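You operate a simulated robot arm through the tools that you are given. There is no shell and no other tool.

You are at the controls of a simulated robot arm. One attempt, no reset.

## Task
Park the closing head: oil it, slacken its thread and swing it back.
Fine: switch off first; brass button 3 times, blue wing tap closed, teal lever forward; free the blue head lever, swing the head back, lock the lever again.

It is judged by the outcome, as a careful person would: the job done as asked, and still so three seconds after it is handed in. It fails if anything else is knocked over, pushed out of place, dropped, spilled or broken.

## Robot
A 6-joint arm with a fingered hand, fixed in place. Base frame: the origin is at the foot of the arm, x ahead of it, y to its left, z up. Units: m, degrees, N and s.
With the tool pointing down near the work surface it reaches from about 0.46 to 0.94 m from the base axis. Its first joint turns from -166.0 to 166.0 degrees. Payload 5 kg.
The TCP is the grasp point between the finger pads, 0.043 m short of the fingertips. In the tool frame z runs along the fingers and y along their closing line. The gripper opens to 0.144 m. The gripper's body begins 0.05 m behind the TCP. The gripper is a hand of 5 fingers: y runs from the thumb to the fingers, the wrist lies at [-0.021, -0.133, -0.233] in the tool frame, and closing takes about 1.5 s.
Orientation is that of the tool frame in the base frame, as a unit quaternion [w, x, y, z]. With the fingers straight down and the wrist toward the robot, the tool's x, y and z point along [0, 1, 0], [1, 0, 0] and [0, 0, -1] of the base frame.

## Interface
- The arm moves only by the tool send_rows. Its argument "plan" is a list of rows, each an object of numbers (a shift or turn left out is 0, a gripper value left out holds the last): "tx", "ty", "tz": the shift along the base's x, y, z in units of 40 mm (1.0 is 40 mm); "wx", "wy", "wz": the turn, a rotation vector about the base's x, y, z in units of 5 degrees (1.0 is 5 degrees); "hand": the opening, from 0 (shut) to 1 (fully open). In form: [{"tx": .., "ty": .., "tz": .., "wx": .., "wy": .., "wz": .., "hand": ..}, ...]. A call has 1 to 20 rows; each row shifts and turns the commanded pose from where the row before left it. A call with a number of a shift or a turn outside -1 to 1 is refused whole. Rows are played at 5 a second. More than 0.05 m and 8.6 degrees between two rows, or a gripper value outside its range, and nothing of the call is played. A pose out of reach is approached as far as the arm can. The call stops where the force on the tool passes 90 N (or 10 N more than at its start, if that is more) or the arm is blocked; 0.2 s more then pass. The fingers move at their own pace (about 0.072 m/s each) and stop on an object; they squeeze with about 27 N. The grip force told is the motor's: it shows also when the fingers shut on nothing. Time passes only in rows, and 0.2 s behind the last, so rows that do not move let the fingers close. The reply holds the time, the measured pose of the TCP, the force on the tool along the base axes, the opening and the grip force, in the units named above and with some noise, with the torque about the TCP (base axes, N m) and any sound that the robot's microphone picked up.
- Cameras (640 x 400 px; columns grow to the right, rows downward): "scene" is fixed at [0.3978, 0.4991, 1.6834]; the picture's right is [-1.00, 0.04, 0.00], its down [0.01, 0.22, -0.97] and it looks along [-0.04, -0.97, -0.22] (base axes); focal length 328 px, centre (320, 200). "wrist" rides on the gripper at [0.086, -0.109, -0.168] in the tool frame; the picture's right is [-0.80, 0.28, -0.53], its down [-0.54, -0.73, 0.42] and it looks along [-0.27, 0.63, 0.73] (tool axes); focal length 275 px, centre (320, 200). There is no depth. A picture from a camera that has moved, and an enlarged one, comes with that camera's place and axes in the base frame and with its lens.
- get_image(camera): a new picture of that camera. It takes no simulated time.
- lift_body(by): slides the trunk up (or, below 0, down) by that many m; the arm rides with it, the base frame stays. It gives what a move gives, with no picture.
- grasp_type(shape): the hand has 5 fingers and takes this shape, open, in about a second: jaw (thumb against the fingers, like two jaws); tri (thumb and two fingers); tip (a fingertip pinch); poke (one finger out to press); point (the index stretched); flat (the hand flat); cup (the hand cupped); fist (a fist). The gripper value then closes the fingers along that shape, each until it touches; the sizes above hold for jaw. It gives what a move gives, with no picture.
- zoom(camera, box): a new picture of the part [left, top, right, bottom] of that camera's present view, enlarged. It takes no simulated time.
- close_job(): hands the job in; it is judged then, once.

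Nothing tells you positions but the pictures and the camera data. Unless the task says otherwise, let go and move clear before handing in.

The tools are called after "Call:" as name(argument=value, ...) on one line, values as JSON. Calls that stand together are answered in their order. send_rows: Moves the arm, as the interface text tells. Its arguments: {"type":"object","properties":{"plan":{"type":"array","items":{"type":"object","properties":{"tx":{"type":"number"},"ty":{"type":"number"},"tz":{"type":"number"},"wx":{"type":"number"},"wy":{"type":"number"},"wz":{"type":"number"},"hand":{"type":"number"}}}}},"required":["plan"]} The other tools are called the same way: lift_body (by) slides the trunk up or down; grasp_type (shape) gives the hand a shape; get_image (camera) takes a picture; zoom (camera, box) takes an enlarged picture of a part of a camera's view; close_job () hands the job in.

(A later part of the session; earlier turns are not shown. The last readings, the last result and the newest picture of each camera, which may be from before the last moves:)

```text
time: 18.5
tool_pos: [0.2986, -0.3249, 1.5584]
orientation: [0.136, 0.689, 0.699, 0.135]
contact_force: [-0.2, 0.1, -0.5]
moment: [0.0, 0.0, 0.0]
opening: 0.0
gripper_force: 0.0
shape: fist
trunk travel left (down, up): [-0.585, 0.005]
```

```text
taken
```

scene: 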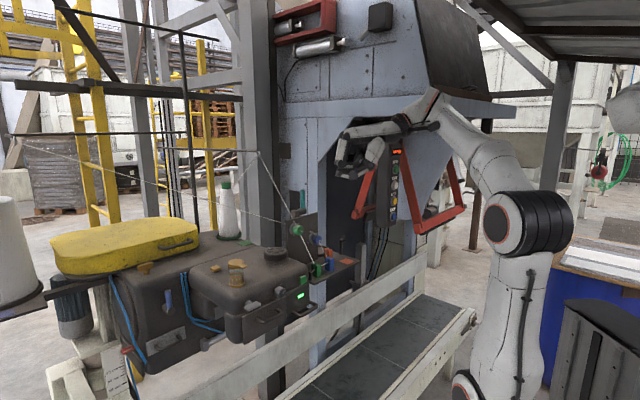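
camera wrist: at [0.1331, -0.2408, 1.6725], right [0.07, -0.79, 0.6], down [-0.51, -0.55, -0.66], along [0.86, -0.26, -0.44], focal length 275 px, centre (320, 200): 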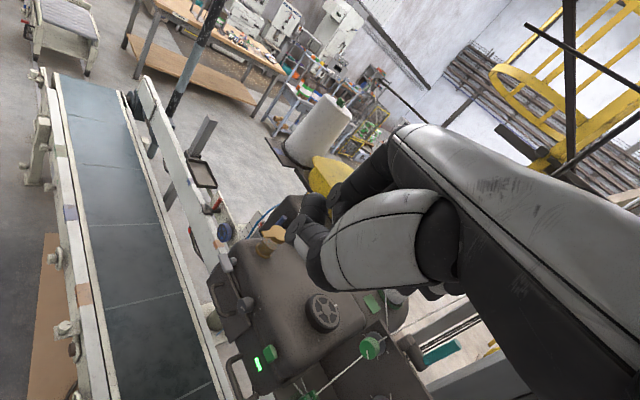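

Call:
zoom(camera="wrist", box=[170, 140, 330, 260])

Call:
zoom(camera="wrist", box=[220, 270, 440, 400])

Call:
zoom(camera="wrist", box=[120, 60, 300, 200])

Call:
zoom(camera="wrist", box=[380, 300, 520, 400])

```text
3.33 times, centred on (250, 200) of wrist
camera zoom: at [0.1331, -0.2408, 1.6725], right [0.07, -0.79, 0.6], down [-0.51, -0.55, -0.66], along [0.86, -0.26, -0.44], focal length 918 px, centre (553, 200)
```

zoom: 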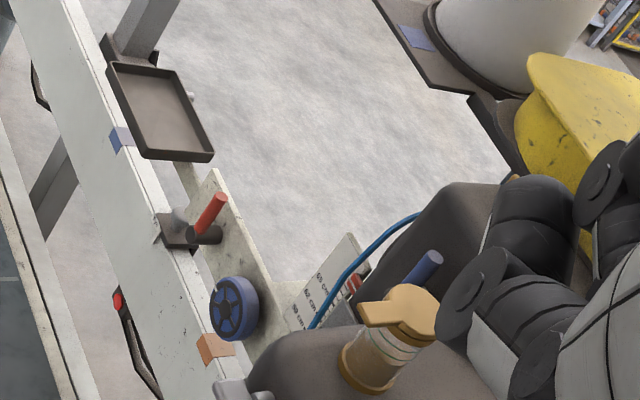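

```text
2.91 times, centred on (330, 335) of wrist
camera zoom: at [0.1331, -0.2408, 1.6725], right [0.07, -0.79, 0.6], down [-0.51, -0.55, -0.66], along [0.86, -0.26, -0.44], focal length 801 px, centre (291, -193)
```

zoom: 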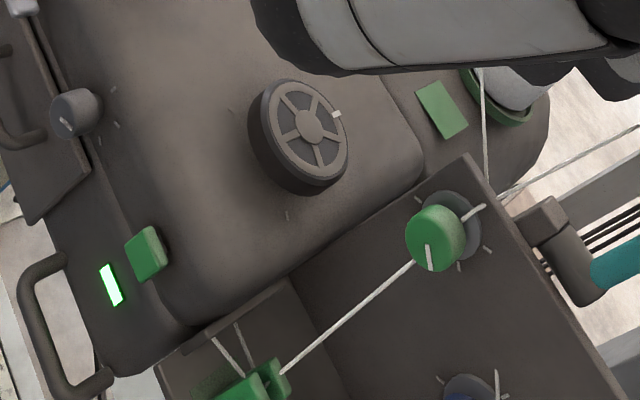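

```text
2.86 times, centred on (210, 130) of wrist
camera zoom: at [0.1331, -0.2408, 1.6725], right [0.07, -0.79, 0.6], down [-0.51, -0.55, -0.66], along [0.86, -0.26, -0.44], focal length 786 px, centre (634, 400)
```

zoom: 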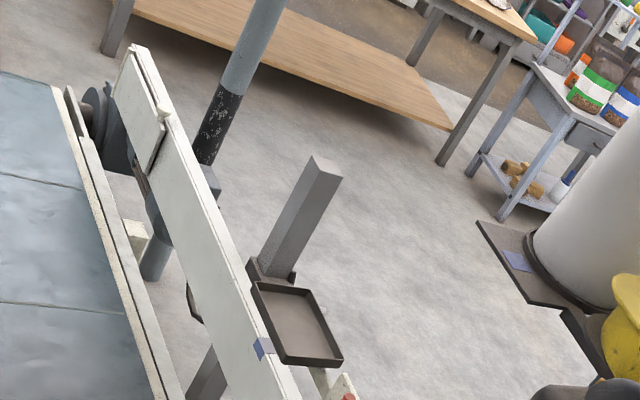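

```text
4.00 times, centred on (450, 350) of wrist
camera zoom: at [0.1331, -0.2408, 1.6725], right [0.07, -0.79, 0.6], down [-0.51, -0.55, -0.66], along [0.86, -0.26, -0.44], focal length 1101 px, centre (-200, -400)
```

zoom: 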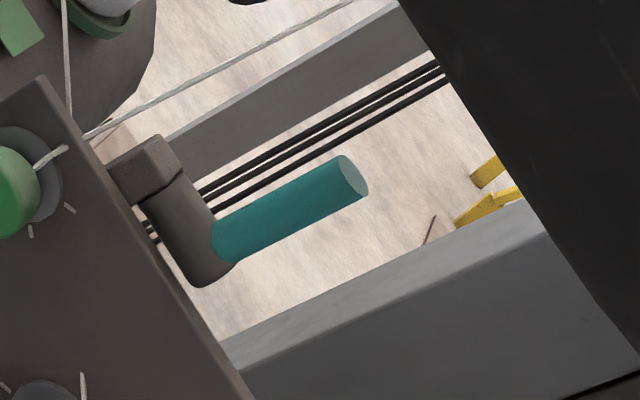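

No tap is visible there, though I now have a good view of the teal lever hub. I'll circle outward and down to look into the throat under the head from the conveyor side.

Call:
send_rows(plan=[{"tz": -0.7}, {"tz": -0.7}, {"tz": -0.7}, {"tx": 0.7, "ty": 0.1}, {"tx": 0.7, "ty": 0.1}, {"tx": 0.7, "ty": 0.1}, {"tx": 0.7, "ty": 0.1}, {"tx": 0.7, "ty": 0.1}, {"tx": 0.7, "ty": 0.1, "wz": -0.5}, {"tx": 0.2, "ty": 0.5, "wz": -1}, {"tx": 0.2, "ty": 0.5, "wz": -1}, {"ty": 0.5, "wz": -1}, {"ty": 0.5, "wz": -1}, {"ty": 0.5, "wz": -1}, {"ty": 0.3, "wz": -1}, {"ty": 0.2, "wz": -1}, {"wz": -1}, {"wz": -1}, {"tz": 0}])

Call:
get_image(camera="scene")

Call:
get_image(camera="wrist")

```text
time: 22.5
tool_pos: [0.4819, -0.1805, 1.4741]
orientation: [0.178, 0.912, 0.362, 0.069]
contact_force: [0.3, -0.2, 0.4]
moment: [0.04, 0.0, 0.01]
opening: 0.1364
gripper_force: 0.0
shape: fist
trunk travel left (down, up): [-0.585, 0.005]
```

```text
taken
```

scene: 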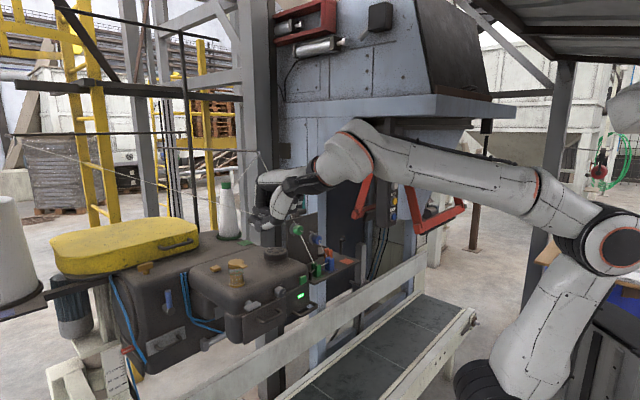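

```text
taken
camera wrist: at [0.4323, -0.0025, 1.5885], right [-0.54, -0.59, 0.6], down [-0.75, 0.0, -0.66], along [0.39, -0.81, -0.44], focal length 275 px, centre (320, 200)
```

wrist: 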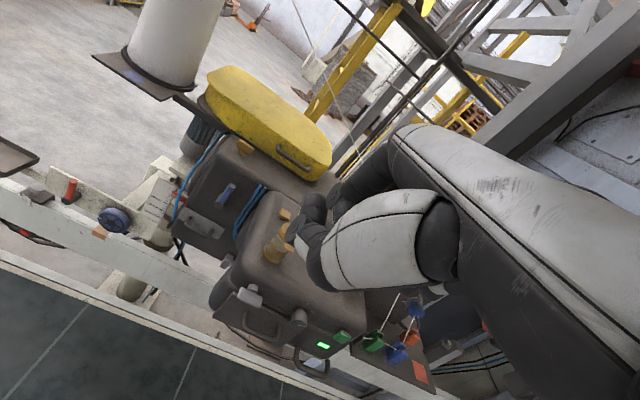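

Call:
send_rows(plan=[{"ty": 0.5, "wz": -1}, {"ty": 0.5, "wz": -1}, {"ty": 0.5, "wz": -1}, {"ty": 0.5, "wz": -1}, {"wz": -1}, {"wz": -1}, {"wz": -1}, {"wz": -1}, {"tz": 0}])

Call:
lift_body(by=-0.25)

Call:
get_image(camera="wrist")

Call:
get_image(camera="scene")

```text
time: 24.5
tool_pos: [0.482, -0.1005, 1.4723]
orientation: [0.191, 0.981, 0.028, 0.004]
contact_force: [1.0, 0.8, -0.4]
moment: [0.02, -0.01, -0.01]
opening: 0.1363
gripper_force: 0.0
shape: fist
trunk travel left (down, up): [-0.585, 0.005]
```

```text
time: 27.1
tool_pos: [0.4825, -0.1008, 1.223]
orientation: [0.192, 0.981, 0.028, 0.003]
contact_force: [-0.4, -0.6, 0.4]
moment: [0.04, 0.01, 0.01]
opening: 0.1364
gripper_force: 0.1
shape: fist
trunk travel left (down, up): [-0.335, 0.255]
```

```text
taken
camera wrist: at [0.5585, 0.0673, 1.3385], right [-0.79, -0.11, 0.6], down [-0.57, 0.48, -0.66], along [-0.22, -0.87, -0.44], focal length 275 px, centre (320, 200)
```

wrist: 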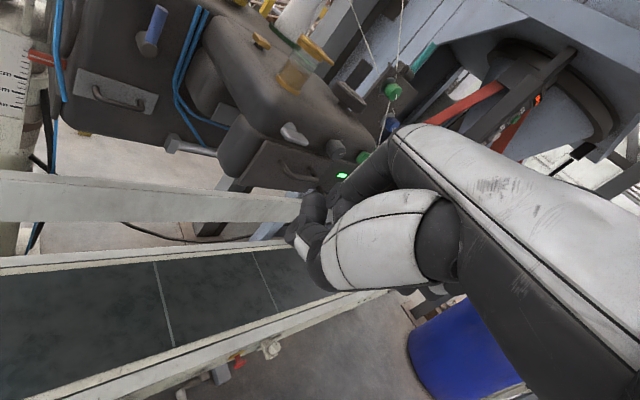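

```text
taken
```

scene: 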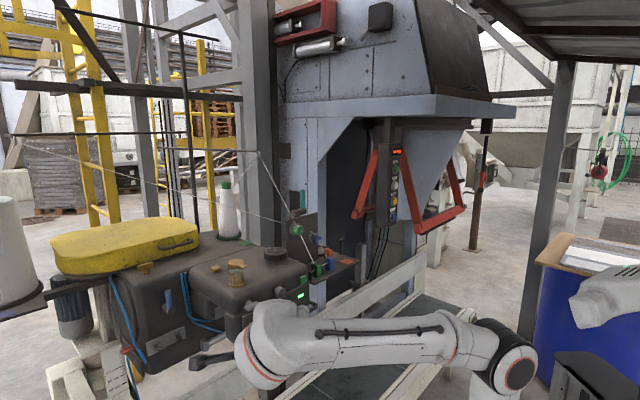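

Call:
zoom(camera="wrist", box=[40, 0, 360, 200])

Call:
zoom(camera="wrist", box=[150, 60, 290, 170])

Call:
zoom(camera="wrist", box=[300, 20, 460, 150])

Call:
zoom(camera="wrist", box=[160, 330, 320, 400])

```text
2.00 times, centred on (200, 100) of wrist
camera zoom: at [0.5585, 0.0673, 1.3385], right [-0.79, -0.11, 0.6], down [-0.57, 0.48, -0.66], along [-0.22, -0.87, -0.44], focal length 551 px, centre (560, 400)
```

zoom: 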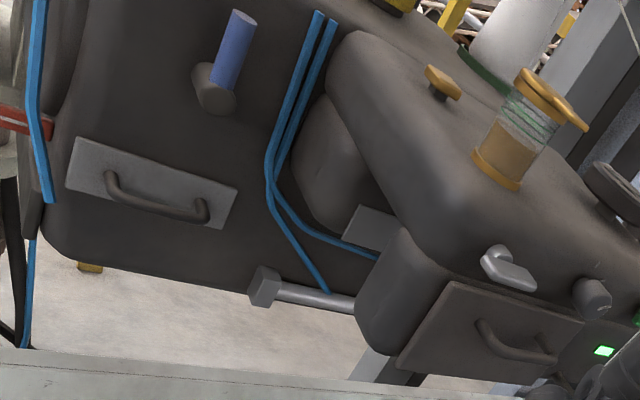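

```text
3.64 times, centred on (220, 115) of wrist
camera zoom: at [0.5585, 0.0673, 1.3385], right [-0.79, -0.11, 0.6], down [-0.57, 0.48, -0.66], along [-0.22, -0.87, -0.44], focal length 1001 px, centre (684, 509)
```

zoom: 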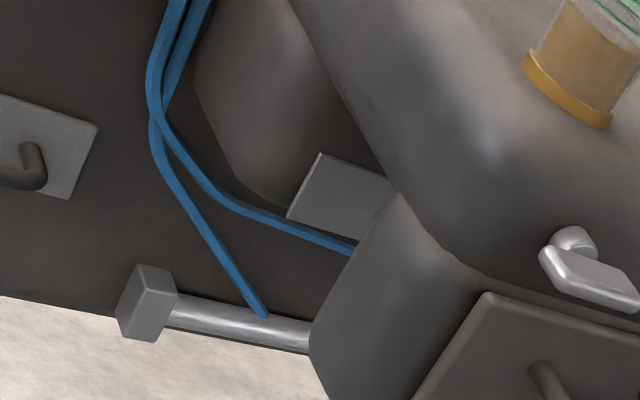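

```text
3.08 times, centred on (380, 85) of wrist
camera zoom: at [0.5585, 0.0673, 1.3385], right [-0.79, -0.11, 0.6], down [-0.57, 0.48, -0.66], along [-0.22, -0.87, -0.44], focal length 847 px, centre (135, 554)
```

zoom: 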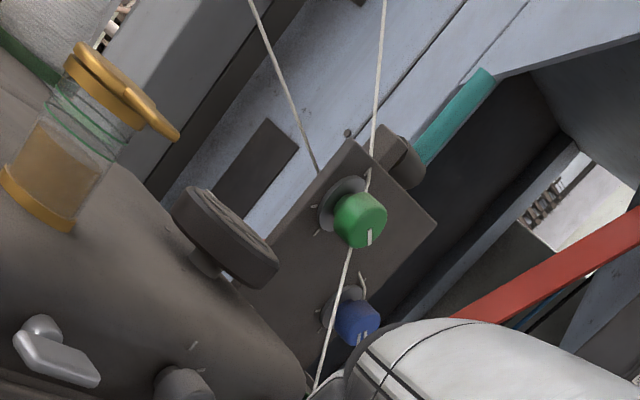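

```text
4.00 times, centred on (240, 365) of wrist
camera zoom: at [0.5585, 0.0673, 1.3385], right [-0.79, -0.11, 0.6], down [-0.57, 0.48, -0.66], along [-0.22, -0.87, -0.44], focal length 1101 px, centre (640, -460)
```

zoom: 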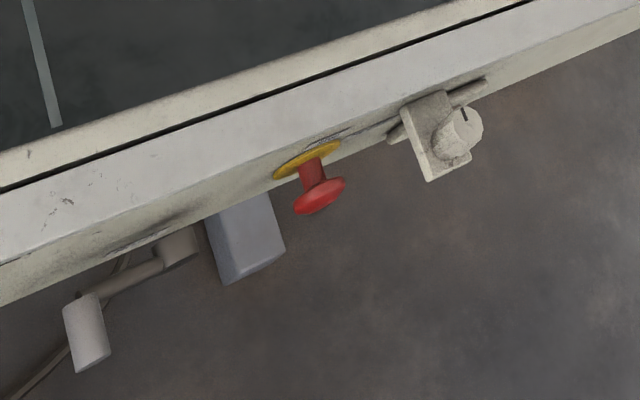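

Still no blue wing tap. The blue air hose runs down below the column, so I'll lower the trunk and look under the head and along the hose.

Call:
lift_body(by=-0.2)

Call:
get_image(camera="wrist")

Call:
zoom(camera="wrist", box=[0, 0, 320, 200])

Call:
get_image(camera="scene")

```text
time: 29.3
tool_pos: [0.4821, -0.1006, 1.0232]
orientation: [0.191, 0.981, 0.029, 0.004]
contact_force: [0.5, 0.0, -0.9]
moment: [-0.03, -0.01, -0.01]
opening: 0.1363
gripper_force: 0.1
shape: fist
trunk travel left (down, up): [-0.135, 0.455]
```

```text
taken
camera wrist: at [0.5585, 0.0673, 1.1385], right [-0.79, -0.11, 0.6], down [-0.57, 0.48, -0.66], along [-0.22, -0.87, -0.44], focal length 275 px, centre (320, 200)
```

wrist: 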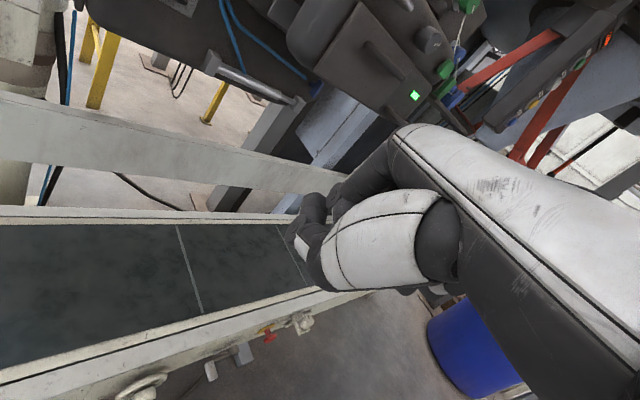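

```text
2.00 times, centred on (160, 100) of wrist
camera zoom: at [0.5585, 0.0673, 1.1385], right [-0.79, -0.11, 0.6], down [-0.57, 0.48, -0.66], along [-0.22, -0.87, -0.44], focal length 551 px, centre (640, 400)
```

zoom: 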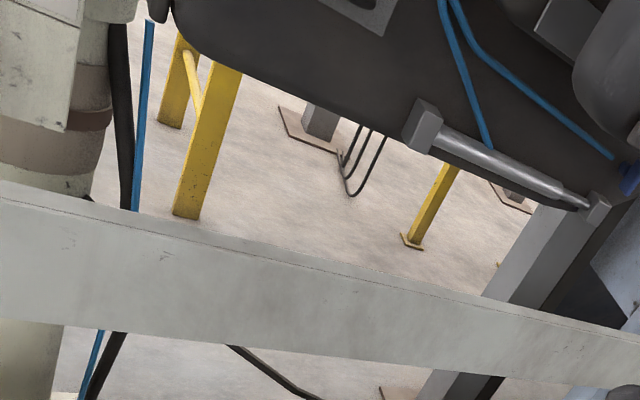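

```text
taken
```

scene: 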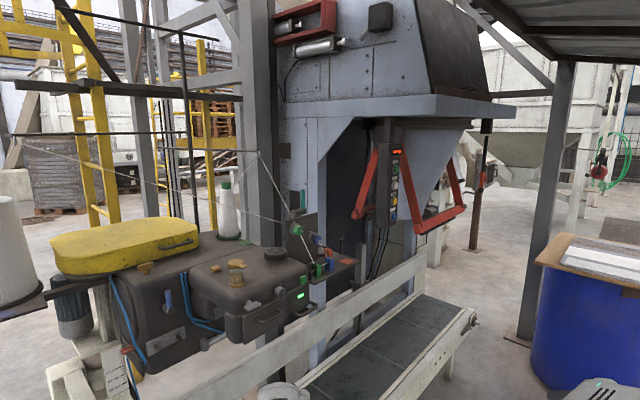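

There's a small blue part under the head where the air hose ends, around wrist px (315, 90). I'll zoom in on it.

Call:
zoom(camera="wrist", box=[270, 55, 350, 125])

Call:
zoom(camera="wrist", box=[260, 0, 480, 140])

```text
5.71 times, centred on (310, 90) of wrist
camera zoom: at [0.5585, 0.0673, 1.1385], right [-0.79, -0.11, 0.6], down [-0.57, 0.48, -0.66], along [-0.22, -0.87, -0.44], focal length 1573 px, centre (377, 829)
```

zoom: 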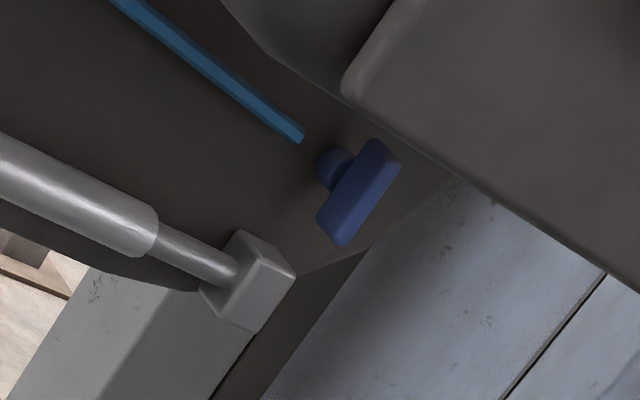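

```text
2.86 times, centred on (370, 70) of wrist
camera zoom: at [0.5585, 0.0673, 1.1385], right [-0.79, -0.11, 0.6], down [-0.57, 0.48, -0.66], along [-0.22, -0.87, -0.44], focal length 786 px, centre (177, 571)
```

zoom: 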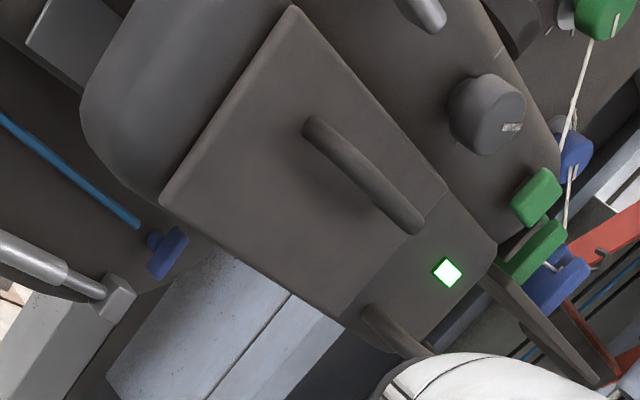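

I found the blue wing tap: it's on the column face under the head, at the hose end. First I'll raise the trunk and make the poke shape so I can see where the fingertip lies relative to the TCP.

Call:
lift_body(by=0.25)

Call:
grasp_type(shape="poke")

Call:
get_image(camera="wrist")

Call:
get_image(camera="scene")

Call:
zoom(camera="scene", box=[160, 240, 360, 380])

```text
time: 31.9
tool_pos: [0.4818, -0.1014, 1.2735]
orientation: [0.192, 0.981, 0.028, 0.004]
contact_force: [-0.1, -0.4, -1.2]
moment: [0.02, 0.0, -0.01]
opening: 0.1363
gripper_force: 0.0
shape: fist
trunk travel left (down, up): [-0.385, 0.205]
```

```text
time: 32.8
tool_pos: [0.4813, -0.1017, 1.2745]
orientation: [0.19, 0.981, 0.028, 0.004]
contact_force: [0.5, 0.5, 0.3]
moment: [0.02, -0.04, -0.02]
opening: 0.0003
gripper_force: 0.1
shape: poke
trunk travel left (down, up): [-0.385, 0.205]
```

```text
taken
camera wrist: at [0.5585, 0.0673, 1.3884], right [-0.79, -0.11, 0.6], down [-0.57, 0.48, -0.66], along [-0.22, -0.87, -0.44], focal length 275 px, centre (320, 200)
```

wrist: 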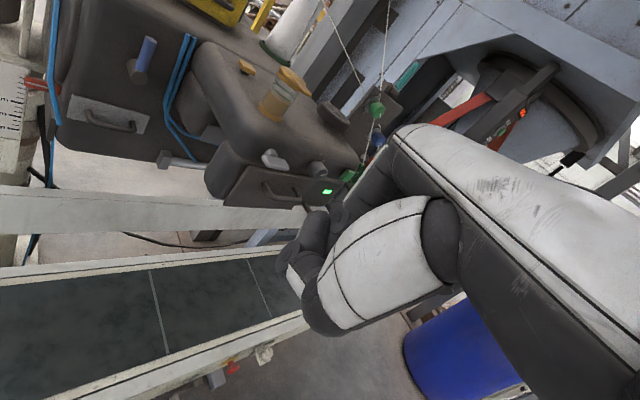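

```text
taken
```

scene: 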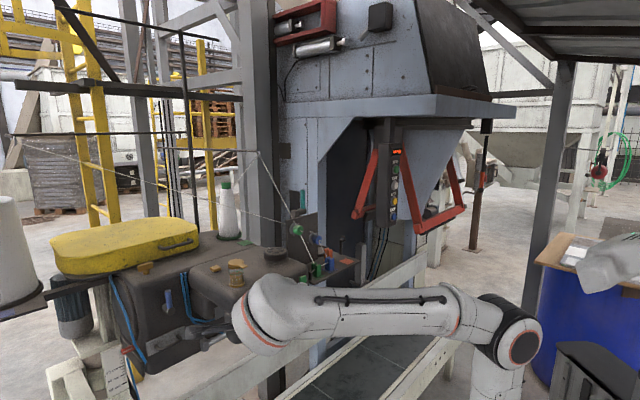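

```text
2.86 times, centred on (260, 310) of scene
camera zoom: at [0.3978, 0.4991, 1.6834], right [-1.0, 0.04, 0.0], down [0.01, 0.22, -0.97], along [-0.04, -0.97, -0.22], focal length 938 px, centre (491, -114)
```

zoom: 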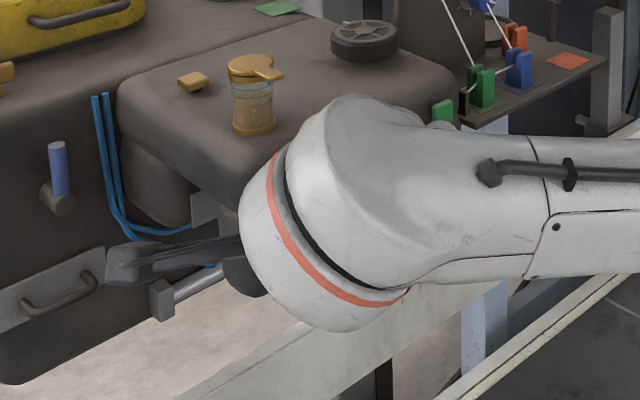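

Call:
zoom(camera="wrist", box=[270, 120, 490, 340])

```text
1.82 times, centred on (380, 230) of wrist
camera zoom: at [0.5585, 0.0673, 1.3884], right [-0.79, -0.11, 0.6], down [-0.57, 0.48, -0.66], along [-0.22, -0.87, -0.44], focal length 500 px, centre (211, 146)
```

zoom: 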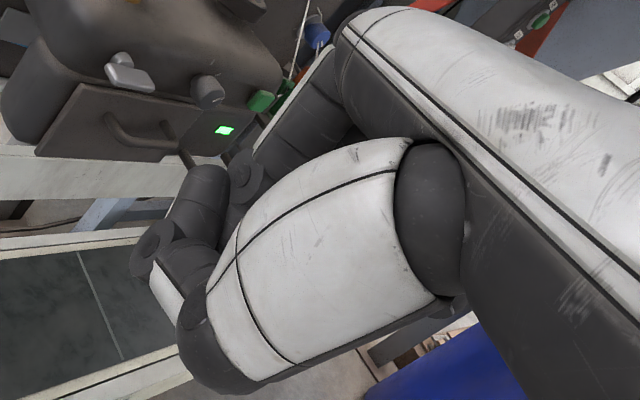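

The wrist camera can't see the fingertip past the thumb. I'll rise and turn the hand so the scene camera can see it from the side.

Call:
send_rows(plan=[{"tz": 0.7, "wz": 1}, {"tz": 0.7, "wz": 1}, {"tz": 0.7, "wz": 1}, {"tz": 0.7, "wz": 1}, {"tz": 0.7, "ty": -0.5, "wz": 1}, {"ty": -0.5, "wz": 1}, {"ty": -0.5, "wz": 1}, {"ty": -0.5, "wz": 1}, {"tz": 0}])

Call:
get_image(camera="scene")

Call:
get_image(camera="wrist")

```text
time: 34.8
tool_pos: [0.4828, -0.1825, 1.4135]
orientation: [0.178, 0.912, 0.363, 0.069]
contact_force: [-0.2, -0.6, 0.2]
moment: [0.02, -0.02, 0.0]
opening: 0.0
gripper_force: 0.1
shape: poke
trunk travel left (down, up): [-0.385, 0.205]
```

```text
taken
```

scene: 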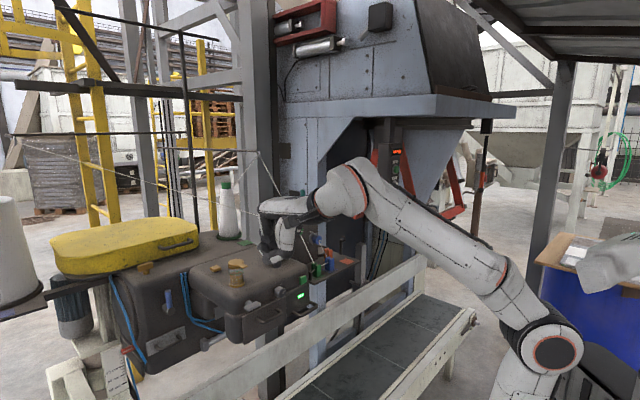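

```text
taken
camera wrist: at [0.4321, -0.0036, 1.5289], right [-0.53, -0.59, 0.6], down [-0.75, 0.0, -0.66], along [0.39, -0.81, -0.44], focal length 275 px, centre (320, 200)
```

wrist: 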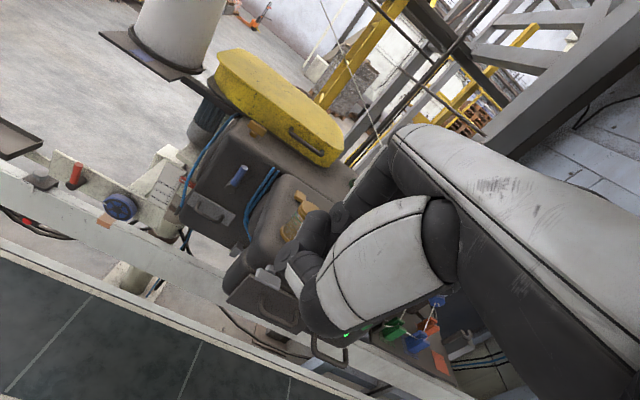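

Call:
zoom(camera="scene", box=[240, 170, 340, 270])

Call:
zoom(camera="wrist", box=[270, 130, 470, 330])

```text
4.00 times, centred on (290, 220) of scene
camera zoom: at [0.3978, 0.4991, 1.6834], right [-1.0, 0.04, 0.0], down [0.01, 0.22, -0.97], along [-0.04, -0.97, -0.22], focal length 1313 px, centre (440, 120)
```

zoom: 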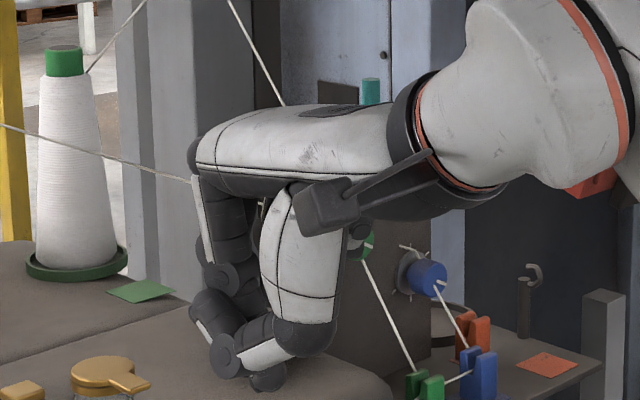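

```text
2.00 times, centred on (370, 230) of wrist
camera zoom: at [0.4321, -0.0036, 1.5289], right [-0.53, -0.59, 0.6], down [-0.75, 0.0, -0.66], along [0.39, -0.81, -0.44], focal length 551 px, centre (220, 140)
```

zoom: 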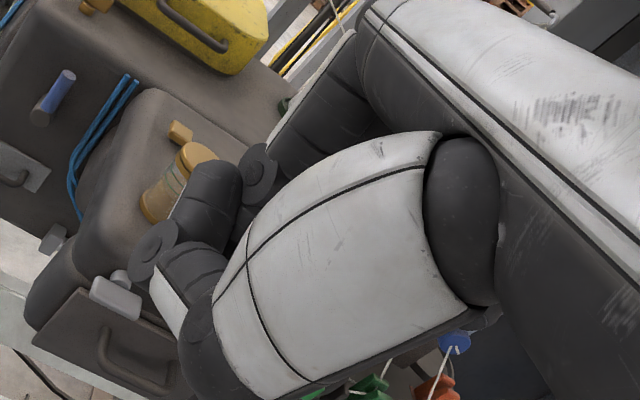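

Call:
zoom(camera="scene", box=[282, 215, 332, 270])

Call:
grasp_type(shape="point")

Call:
zoom(camera="scene", box=[240, 170, 340, 270])

Call:
zoom(camera="wrist", box=[270, 130, 470, 330])

```text
7.27 times, centred on (307, 242) of scene
camera zoom: at [0.3978, 0.4991, 1.6834], right [-1.0, 0.04, 0.0], down [0.01, 0.22, -0.97], along [-0.04, -0.97, -0.22], focal length 2388 px, centre (414, -109)
```

zoom: 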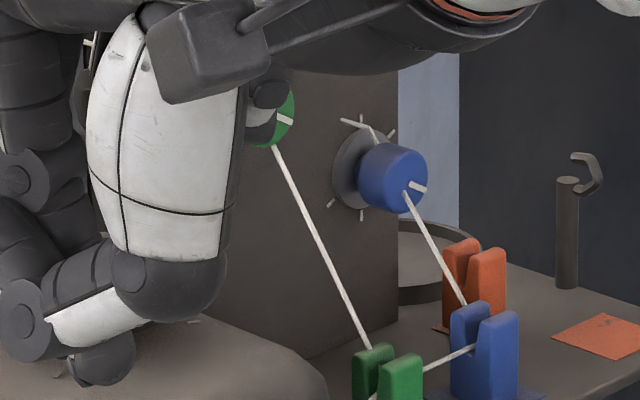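

```text
time: 35.6
tool_pos: [0.4813, -0.1812, 1.4145]
orientation: [0.178, 0.912, 0.363, 0.069]
contact_force: [0.1, 0.4, -0.2]
moment: [0.0, 0.02, 0.02]
opening: 0.0002
gripper_force: 0.1
shape: point
trunk travel left (down, up): [-0.385, 0.205]
```

```text
4.00 times, centred on (290, 220) of scene
camera zoom: at [0.3978, 0.4991, 1.6834], right [-1.0, 0.04, 0.0], down [0.01, 0.22, -0.97], along [-0.04, -0.97, -0.22], focal length 1313 px, centre (440, 120)
```

zoom: 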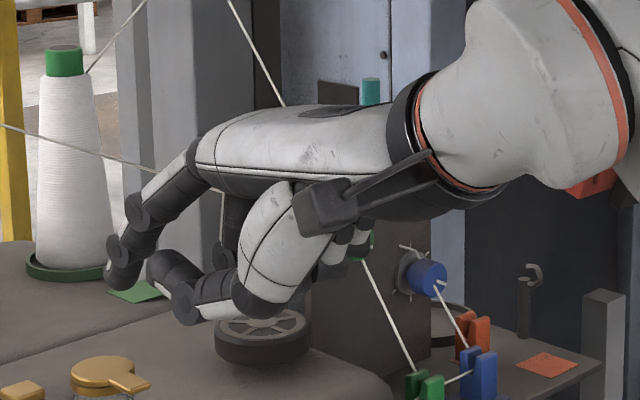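

```text
2.00 times, centred on (370, 230) of wrist
camera zoom: at [0.4324, -0.0032, 1.5289], right [-0.54, -0.59, 0.6], down [-0.75, 0.0, -0.66], along [0.39, -0.81, -0.44], focal length 551 px, centre (220, 140)
```

zoom: 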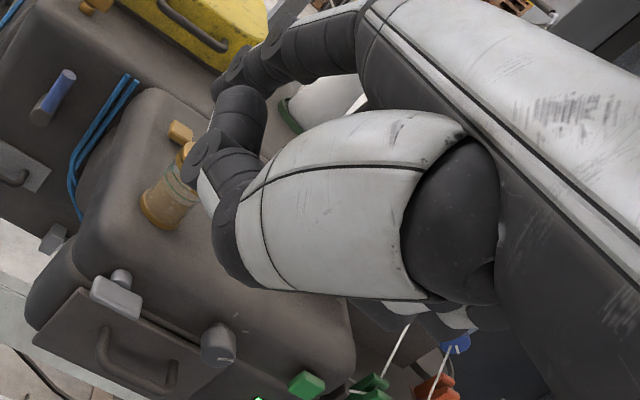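

I can't read the poke shape's fingertip clearly from this angle. I'll turn the hand side-on to the scene camera and compare shapes.

Call:
send_rows(plan=[{"tz": 0.5, "wz": 1}, {"tz": 0.5, "wz": 1}, {"tz": 0.5, "wz": 1}, {"wz": 1, "ty": -0.2}, {"wz": 1, "ty": -0.2}, {"wz": 1, "ty": -0.2}, {"wz": 1, "ty": -0.2}, {"wz": 1}, {"wz": 0.7}, {"tz": 0}])

Call:
grasp_type(shape="poke")

Call:
zoom(camera="scene", box=[240, 130, 360, 250])

Call:
grasp_type(shape="tip")

Call:
zoom(camera="scene", box=[240, 130, 360, 250])

```text
time: 37.9
tool_pos: [0.4821, -0.2143, 1.4721]
orientation: [0.14, 0.713, 0.675, 0.13]
contact_force: [-0.1, -0.3, 0.3]
moment: [-0.01, -0.01, 0.03]
opening: 0.0
gripper_force: 0.1
shape: point
trunk travel left (down, up): [-0.385, 0.205]
```

```text
time: 38.8
tool_pos: [0.482, -0.2131, 1.4733]
orientation: [0.141, 0.713, 0.675, 0.131]
contact_force: [0.5, -0.7, 0.5]
moment: [0.01, -0.03, -0.05]
opening: 0.0
gripper_force: 0.1
shape: poke
trunk travel left (down, up): [-0.385, 0.205]
```

```text
3.33 times, centred on (300, 190) of scene
camera zoom: at [0.3978, 0.4991, 1.6834], right [-1.0, 0.04, 0.0], down [0.01, 0.22, -0.97], along [-0.04, -0.97, -0.22], focal length 1094 px, centre (387, 233)
```

zoom: 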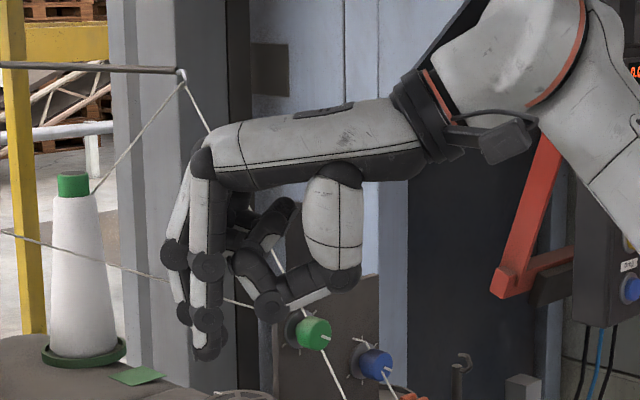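

```text
time: 39.6
tool_pos: [0.4829, -0.214, 1.4732]
orientation: [0.14, 0.713, 0.675, 0.13]
contact_force: [0.4, -0.3, -0.4]
moment: [-0.04, -0.03, 0.0]
opening: 0.1439
gripper_force: 0.1
shape: tip
trunk travel left (down, up): [-0.385, 0.205]
```

```text
3.33 times, centred on (300, 190) of scene
camera zoom: at [0.3978, 0.4991, 1.6834], right [-1.0, 0.04, 0.0], down [0.01, 0.22, -0.97], along [-0.04, -0.97, -0.22], focal length 1094 px, centre (387, 233)
```

zoom: 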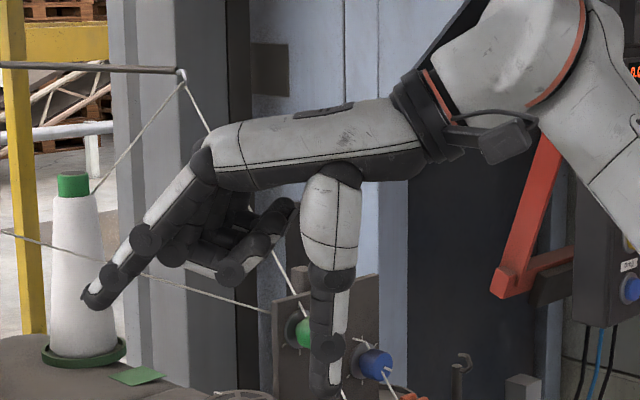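

Call:
grasp_type(shape="poke")

Call:
send_rows(plan=[{"tz": 0}, {"tz": 0}, {"tz": 0}])

Call:
zoom(camera="scene", box=[260, 170, 330, 250])

Call:
zoom(camera="wrist", box=[220, 100, 460, 330])

```text
time: 40.5
tool_pos: [0.4825, -0.2128, 1.4734]
orientation: [0.14, 0.713, 0.675, 0.13]
contact_force: [0.2, 0.4, 0.3]
moment: [0.0, 0.0, 0.01]
opening: 0.0
gripper_force: 0.1
shape: poke
trunk travel left (down, up): [-0.385, 0.205]
```

```text
time: 41.4
tool_pos: [0.4816, -0.2142, 1.4734]
orientation: [0.139, 0.713, 0.675, 0.13]
contact_force: [-0.3, -0.2, -0.2]
moment: [-0.02, -0.02, 0.0]
opening: 0.0
gripper_force: 0.1
shape: poke
trunk travel left (down, up): [-0.385, 0.205]
```

```text
5.00 times, centred on (295, 210) of scene
camera zoom: at [0.3978, 0.4991, 1.6834], right [-1.0, 0.04, 0.0], down [0.01, 0.22, -0.97], along [-0.04, -0.97, -0.22], focal length 1642 px, centre (445, 150)
```

zoom: 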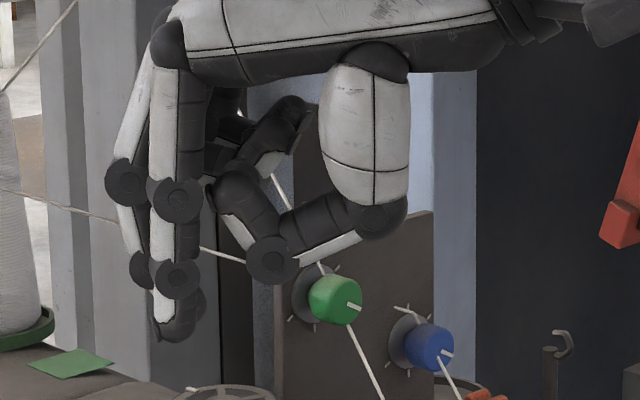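

```text
1.74 times, centred on (340, 215) of wrist
camera zoom: at [0.3232, -0.1177, 1.5883], right [0.02, -0.8, 0.6], down [-0.54, -0.51, -0.66], along [0.84, -0.32, -0.44], focal length 479 px, centre (285, 174)
```

zoom: 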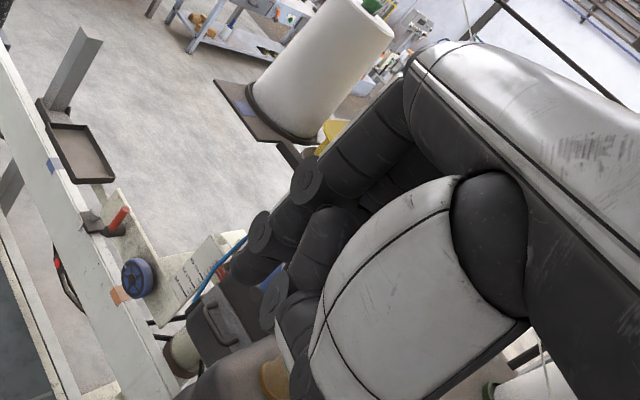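

I've calibrated the poke fingertip: it sits about 37 mm past the TCP and 16 mm along tool +x. Now I'll bring the hand round in front of the green switch at about (0.413, -0.450, 1.215), staying clear of the head.

Call:
send_rows(plan=[{"wz": -1, "tx": 0.1}, {"wz": -1, "tx": 0.1}, {"wz": -1, "tx": 0.1}, {"wz": -1, "tx": 0.1}, {"wz": -1}, {"wz": -1}, {"wz": -1}, {"wz": -1}, {"wz": -1, "ty": 0.1}, {"wz": -1, "ty": 0.1}, {"wz": -1, "ty": 0.1}, {"wz": -1, "ty": 0.1}, {"wz": -1, "ty": 0.2}, {"wz": -1, "ty": 0.2}, {"wz": -1, "tx": -0.3}, {"wz": -1, "tx": -0.3}, {"wz": -0.4, "tx": -0.3}, {"tz": 0}])

Call:
send_rows(plan=[{"tz": -0.8, "wx": -0.9, "wy": -0.08}, {"tz": -0.8, "wx": -0.9, "wy": -0.08}, {"tz": -0.8, "wx": -0.9, "wy": -0.08}, {"tz": -0.8, "wx": -0.9, "wy": -0.08}, {"tz": -0.8}, {"tz": -0.8}, {"tz": 0}])

Call:
get_image(camera="scene")

Call:
get_image(camera="wrist")

```text
time: 45.1
tool_pos: [0.4627, -0.1812, 1.4739]
orientation: [0.191, 0.981, 0.041, 0.006]
contact_force: [0.0, 0.6, -0.2]
moment: [0.01, 0.05, 0.02]
opening: 0.0
gripper_force: 0.0
shape: poke
trunk travel left (down, up): [-0.385, 0.205]
```

```text
time: 46.8
tool_pos: [0.4617, -0.1813, 1.2814]
orientation: [0.343, 0.938, 0.04, 0.015]
contact_force: [-0.4, -0.1, -0.1]
moment: [0.0, 0.01, 0.0]
opening: 0.0001
gripper_force: 0.0
shape: poke
trunk travel left (down, up): [-0.385, 0.205]
```

```text
taken
```

scene: 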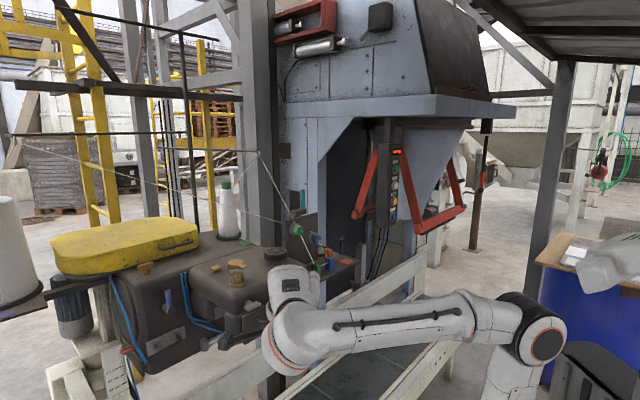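

```text
taken
camera wrist: at [0.5313, 0.0159, 1.3395], right [-0.8, 0.06, 0.59], down [-0.56, 0.24, -0.79], along [-0.19, -0.97, -0.16], focal length 275 px, centre (320, 200)
```

wrist: 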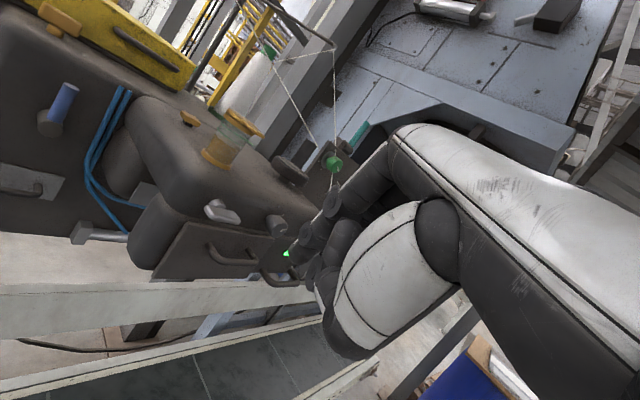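

Call:
send_rows(plan=[{"tx": -0.42, "ty": -0.75, "tz": -0.15}, {"tx": -0.42, "ty": -0.75, "tz": -0.15}, {"tx": -0.42, "ty": -0.75, "tz": -0.15}, {"tx": -0.42, "ty": -0.75, "tz": -0.15}, {"tx": -0.42, "ty": -0.75, "tz": -0.15}, {"tx": -0.4, "ty": -0.75, "tz": -0.15}, {"tz": 0}])

Call:
get_image(camera="wrist")

Call:
zoom(camera="wrist", box=[220, 150, 380, 290])

Call:
zoom(camera="scene", box=[200, 220, 380, 360])

```text
time: 48.4
tool_pos: [0.3626, -0.3611, 1.2462]
orientation: [0.343, 0.939, 0.04, 0.015]
contact_force: [0.4, -0.4, 0.0]
moment: [-0.02, 0.0, 0.01]
opening: 0.0001
gripper_force: 0.1
shape: poke
trunk travel left (down, up): [-0.385, 0.205]
```

```text
taken
camera wrist: at [0.4309, -0.1635, 1.3044], right [-0.8, 0.06, 0.59], down [-0.56, 0.24, -0.79], along [-0.19, -0.97, -0.16], focal length 275 px, centre (320, 200)
```

wrist: 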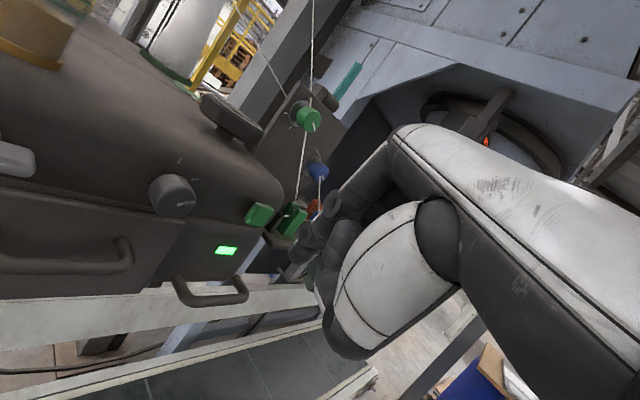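

```text
2.86 times, centred on (300, 220) of wrist
camera zoom: at [0.4309, -0.1635, 1.3044], right [-0.8, 0.06, 0.59], down [-0.56, 0.24, -0.79], along [-0.19, -0.97, -0.16], focal length 786 px, centre (377, 143)
```

zoom: 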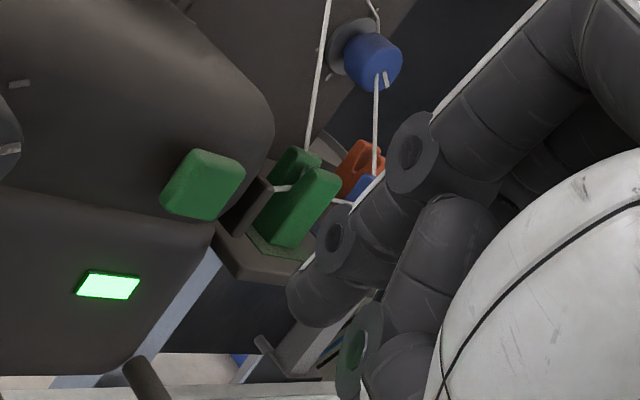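

```text
2.86 times, centred on (290, 290) of scene
camera zoom: at [0.3978, 0.4991, 1.6834], right [-1.0, 0.04, 0.0], down [0.01, 0.22, -0.97], along [-0.04, -0.97, -0.22], focal length 938 px, centre (406, -57)
```

zoom: 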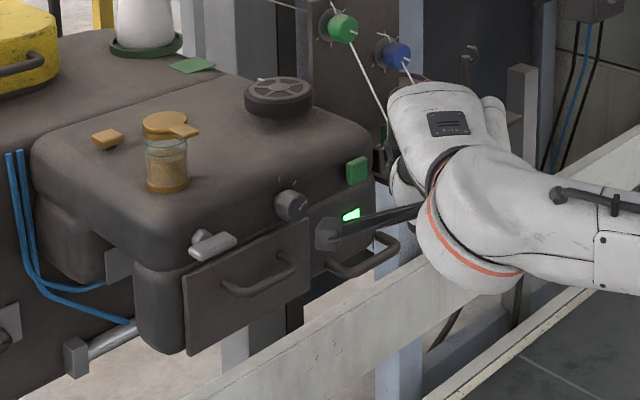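

Call:
send_rows(plan=[{"tx": 0.2, "ty": -0.4, "tz": -0.05}, {"tx": 0.2, "ty": -0.4, "tz": -0.05}, {"tx": 0.2, "ty": -0.4, "tz": -0.05}, {"tz": 0}])

Call:
zoom(camera="wrist", box=[220, 150, 380, 290])

```text
time: 49.4
tool_pos: [0.3857, -0.4104, 1.2393]
orientation: [0.342, 0.939, 0.039, 0.014]
contact_force: [0.9, -0.4, 0.2]
moment: [0.0, 0.03, -0.01]
opening: 0.0003
gripper_force: 0.0
shape: poke
trunk travel left (down, up): [-0.385, 0.205]
```

```text
2.86 times, centred on (300, 220) of wrist
camera zoom: at [0.4552, -0.2114, 1.2985], right [-0.8, 0.06, 0.59], down [-0.56, 0.24, -0.79], along [-0.19, -0.97, -0.16], focal length 786 px, centre (377, 143)
```

zoom: 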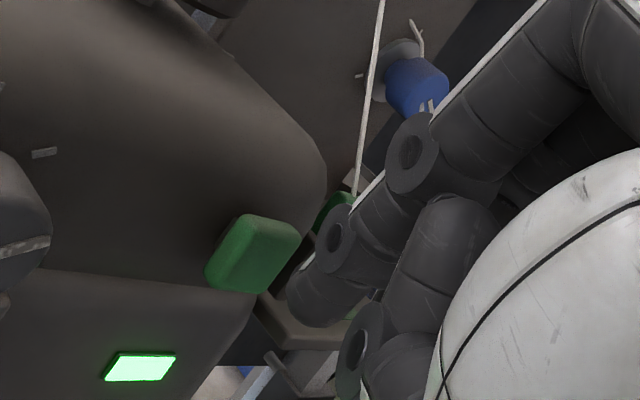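

Call:
send_rows(plan=[{"tx": 0.085, "ty": -0.093, "tz": -0.02}, {"tx": 0.085, "ty": -0.093, "tz": -0.02}, {"tx": 0.085, "ty": -0.093}, {"tz": 0}])

Call:
zoom(camera="wrist", box=[220, 150, 380, 290])

```text
time: 50.4
tool_pos: [0.3966, -0.4217, 1.2387]
orientation: [0.342, 0.939, 0.039, 0.013]
contact_force: [0.1, -0.9, 0.0]
moment: [-0.02, -0.01, -0.01]
opening: 0.0
gripper_force: 0.1
shape: poke
trunk travel left (down, up): [-0.385, 0.205]
```

```text
2.86 times, centred on (300, 220) of wrist
camera zoom: at [0.4659, -0.2228, 1.2966], right [-0.8, 0.06, 0.59], down [-0.57, 0.24, -0.79], along [-0.19, -0.97, -0.16], focal length 786 px, centre (377, 143)
```

zoom: 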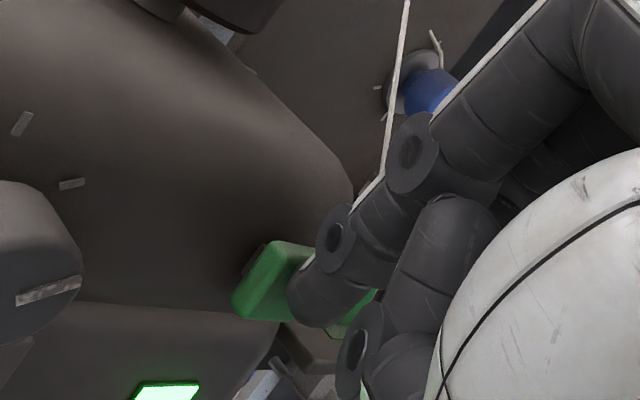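

Call:
send_rows(plan=[{"tx": 0.085, "ty": -0.093}, {"tx": 0.085, "ty": -0.093}, {"tz": 0}])

Call:
zoom(camera="wrist", box=[220, 150, 380, 290])

```text
time: 51.1
tool_pos: [0.4017, -0.4277, 1.2386]
orientation: [0.342, 0.939, 0.039, 0.015]
contact_force: [-6.6, 7.1, 1.9]
moment: [0.19, 0.17, 0.0]
opening: 0.0
gripper_force: 0.0
shape: poke
trunk travel left (down, up): [-0.385, 0.205]
heard: click
```

```text
2.86 times, centred on (300, 220) of wrist
camera zoom: at [0.4713, -0.2291, 1.2974], right [-0.8, 0.06, 0.59], down [-0.56, 0.24, -0.79], along [-0.19, -0.97, -0.16], focal length 786 px, centre (377, 143)
```

zoom: 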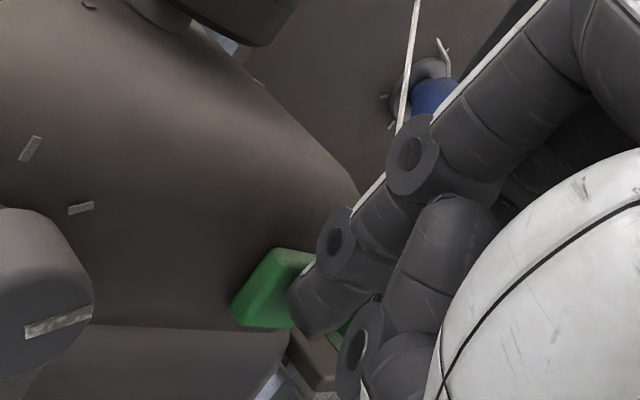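

A click was heard. I'll back straight off along the face normal and check the lamp.

Call:
send_rows(plan=[{"tx": -0.17, "ty": 0.186}, {"tx": -0.34, "ty": 0.37}, {"tx": -0.5, "ty": 0.6}, {"tx": -0.3, "ty": 0.6}, {"tz": 0}])

Call:
get_image(camera="wrist")

Call:
zoom(camera="scene", box=[230, 250, 330, 320])

```text
time: 52.4
tool_pos: [0.3499, -0.3574, 1.2369]
orientation: [0.343, 0.938, 0.039, 0.014]
contact_force: [-0.4, -0.1, 0.2]
moment: [-0.02, -0.01, 0.03]
opening: 0.0
gripper_force: 0.1
shape: poke
trunk travel left (down, up): [-0.385, 0.205]
```

```text
taken
camera wrist: at [0.419, -0.1594, 1.2965], right [-0.8, 0.06, 0.59], down [-0.57, 0.24, -0.79], along [-0.19, -0.97, -0.16], focal length 275 px, centre (320, 200)
```

wrist: 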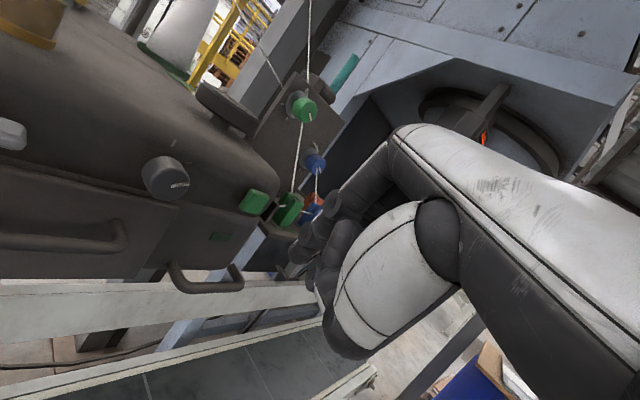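

```text
5.71 times, centred on (280, 285) of scene
camera zoom: at [0.3978, 0.4991, 1.6834], right [-1.0, 0.04, 0.0], down [0.01, 0.22, -0.97], along [-0.04, -0.97, -0.22], focal length 1876 px, centre (549, -286)
```

zoom: 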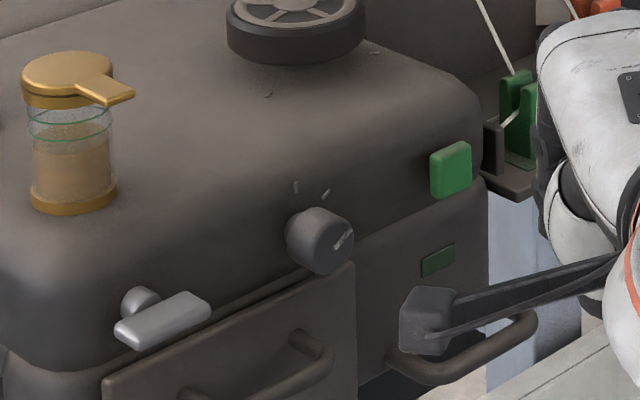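

The lamp is off. Next is the brass button on the head top at about (0.682, -0.441, 1.26): I'll raise the trunk and bring the finger over it pointing straight down.

Call:
lift_body(by=0.2)

Call:
send_rows(plan=[{"tx": 0.5, "ty": 0.2, "wx": 0.9, "wy": 0.08, "wz": 0.2}, {"tx": 0.5, "ty": 0.2, "wx": 0.9, "wy": 0.08, "wz": 0.2}, {"tx": 0.5, "ty": 0.1, "wx": 0.9, "wy": 0.1, "wz": 0.2}, {"tx": 0.5, "wx": 0.9, "wy": 0.1, "wz": 0.2}, {"tx": 0.5, "wx": 0.9, "wy": 0.15, "wz": 0.2}, {"tx": 0.5, "wx": 0.9, "wy": 0.15, "wz": 0.2}, {"tx": 0.5, "wx": 0.9, "wy": 0.2, "wz": 0.2}, {"tx": 0.5, "wx": 0.9, "wy": 0.2, "wz": 0.2}, {"tx": 0.5, "ty": -0.2, "wx": 0.5, "wy": 0.12, "wz": 0.2}, {"tx": 0.5, "ty": -0.3}, {"tx": 0.5, "ty": -0.4}, {"tz": 0}])

Call:
get_image(camera="wrist")

Call:
get_image(camera="scene")

```text
time: 54.5
tool_pos: [0.3498, -0.3578, 1.438]
orientation: [0.343, 0.938, 0.038, 0.012]
contact_force: [0.2, 0.3, 0.1]
moment: [0.01, -0.05, 0.0]
opening: 0.0
gripper_force: 0.1
shape: poke
trunk travel left (down, up): [-0.585, 0.005]
```

```text
time: 57.1
tool_pos: [0.5694, -0.3733, 1.4382]
orientation: [0.01, 0.993, 0.119, 0.003]
contact_force: [-0.4, 0.4, 0.0]
moment: [-0.04, -0.01, -0.01]
opening: 0.0
gripper_force: 0.0
shape: poke
trunk travel left (down, up): [-0.585, 0.005]
```

```text
taken
camera wrist: at [0.626, -0.244, 1.6054], right [-0.71, -0.45, 0.54], down [-0.7, 0.57, -0.44], along [-0.11, -0.69, -0.72], focal length 275 px, centre (320, 200)
```

wrist: 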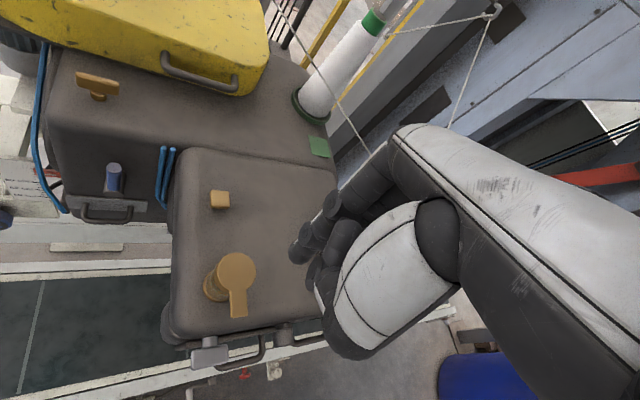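

```text
taken
```

scene: 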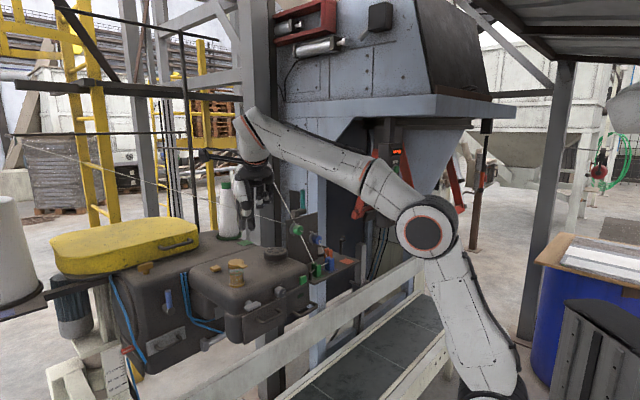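

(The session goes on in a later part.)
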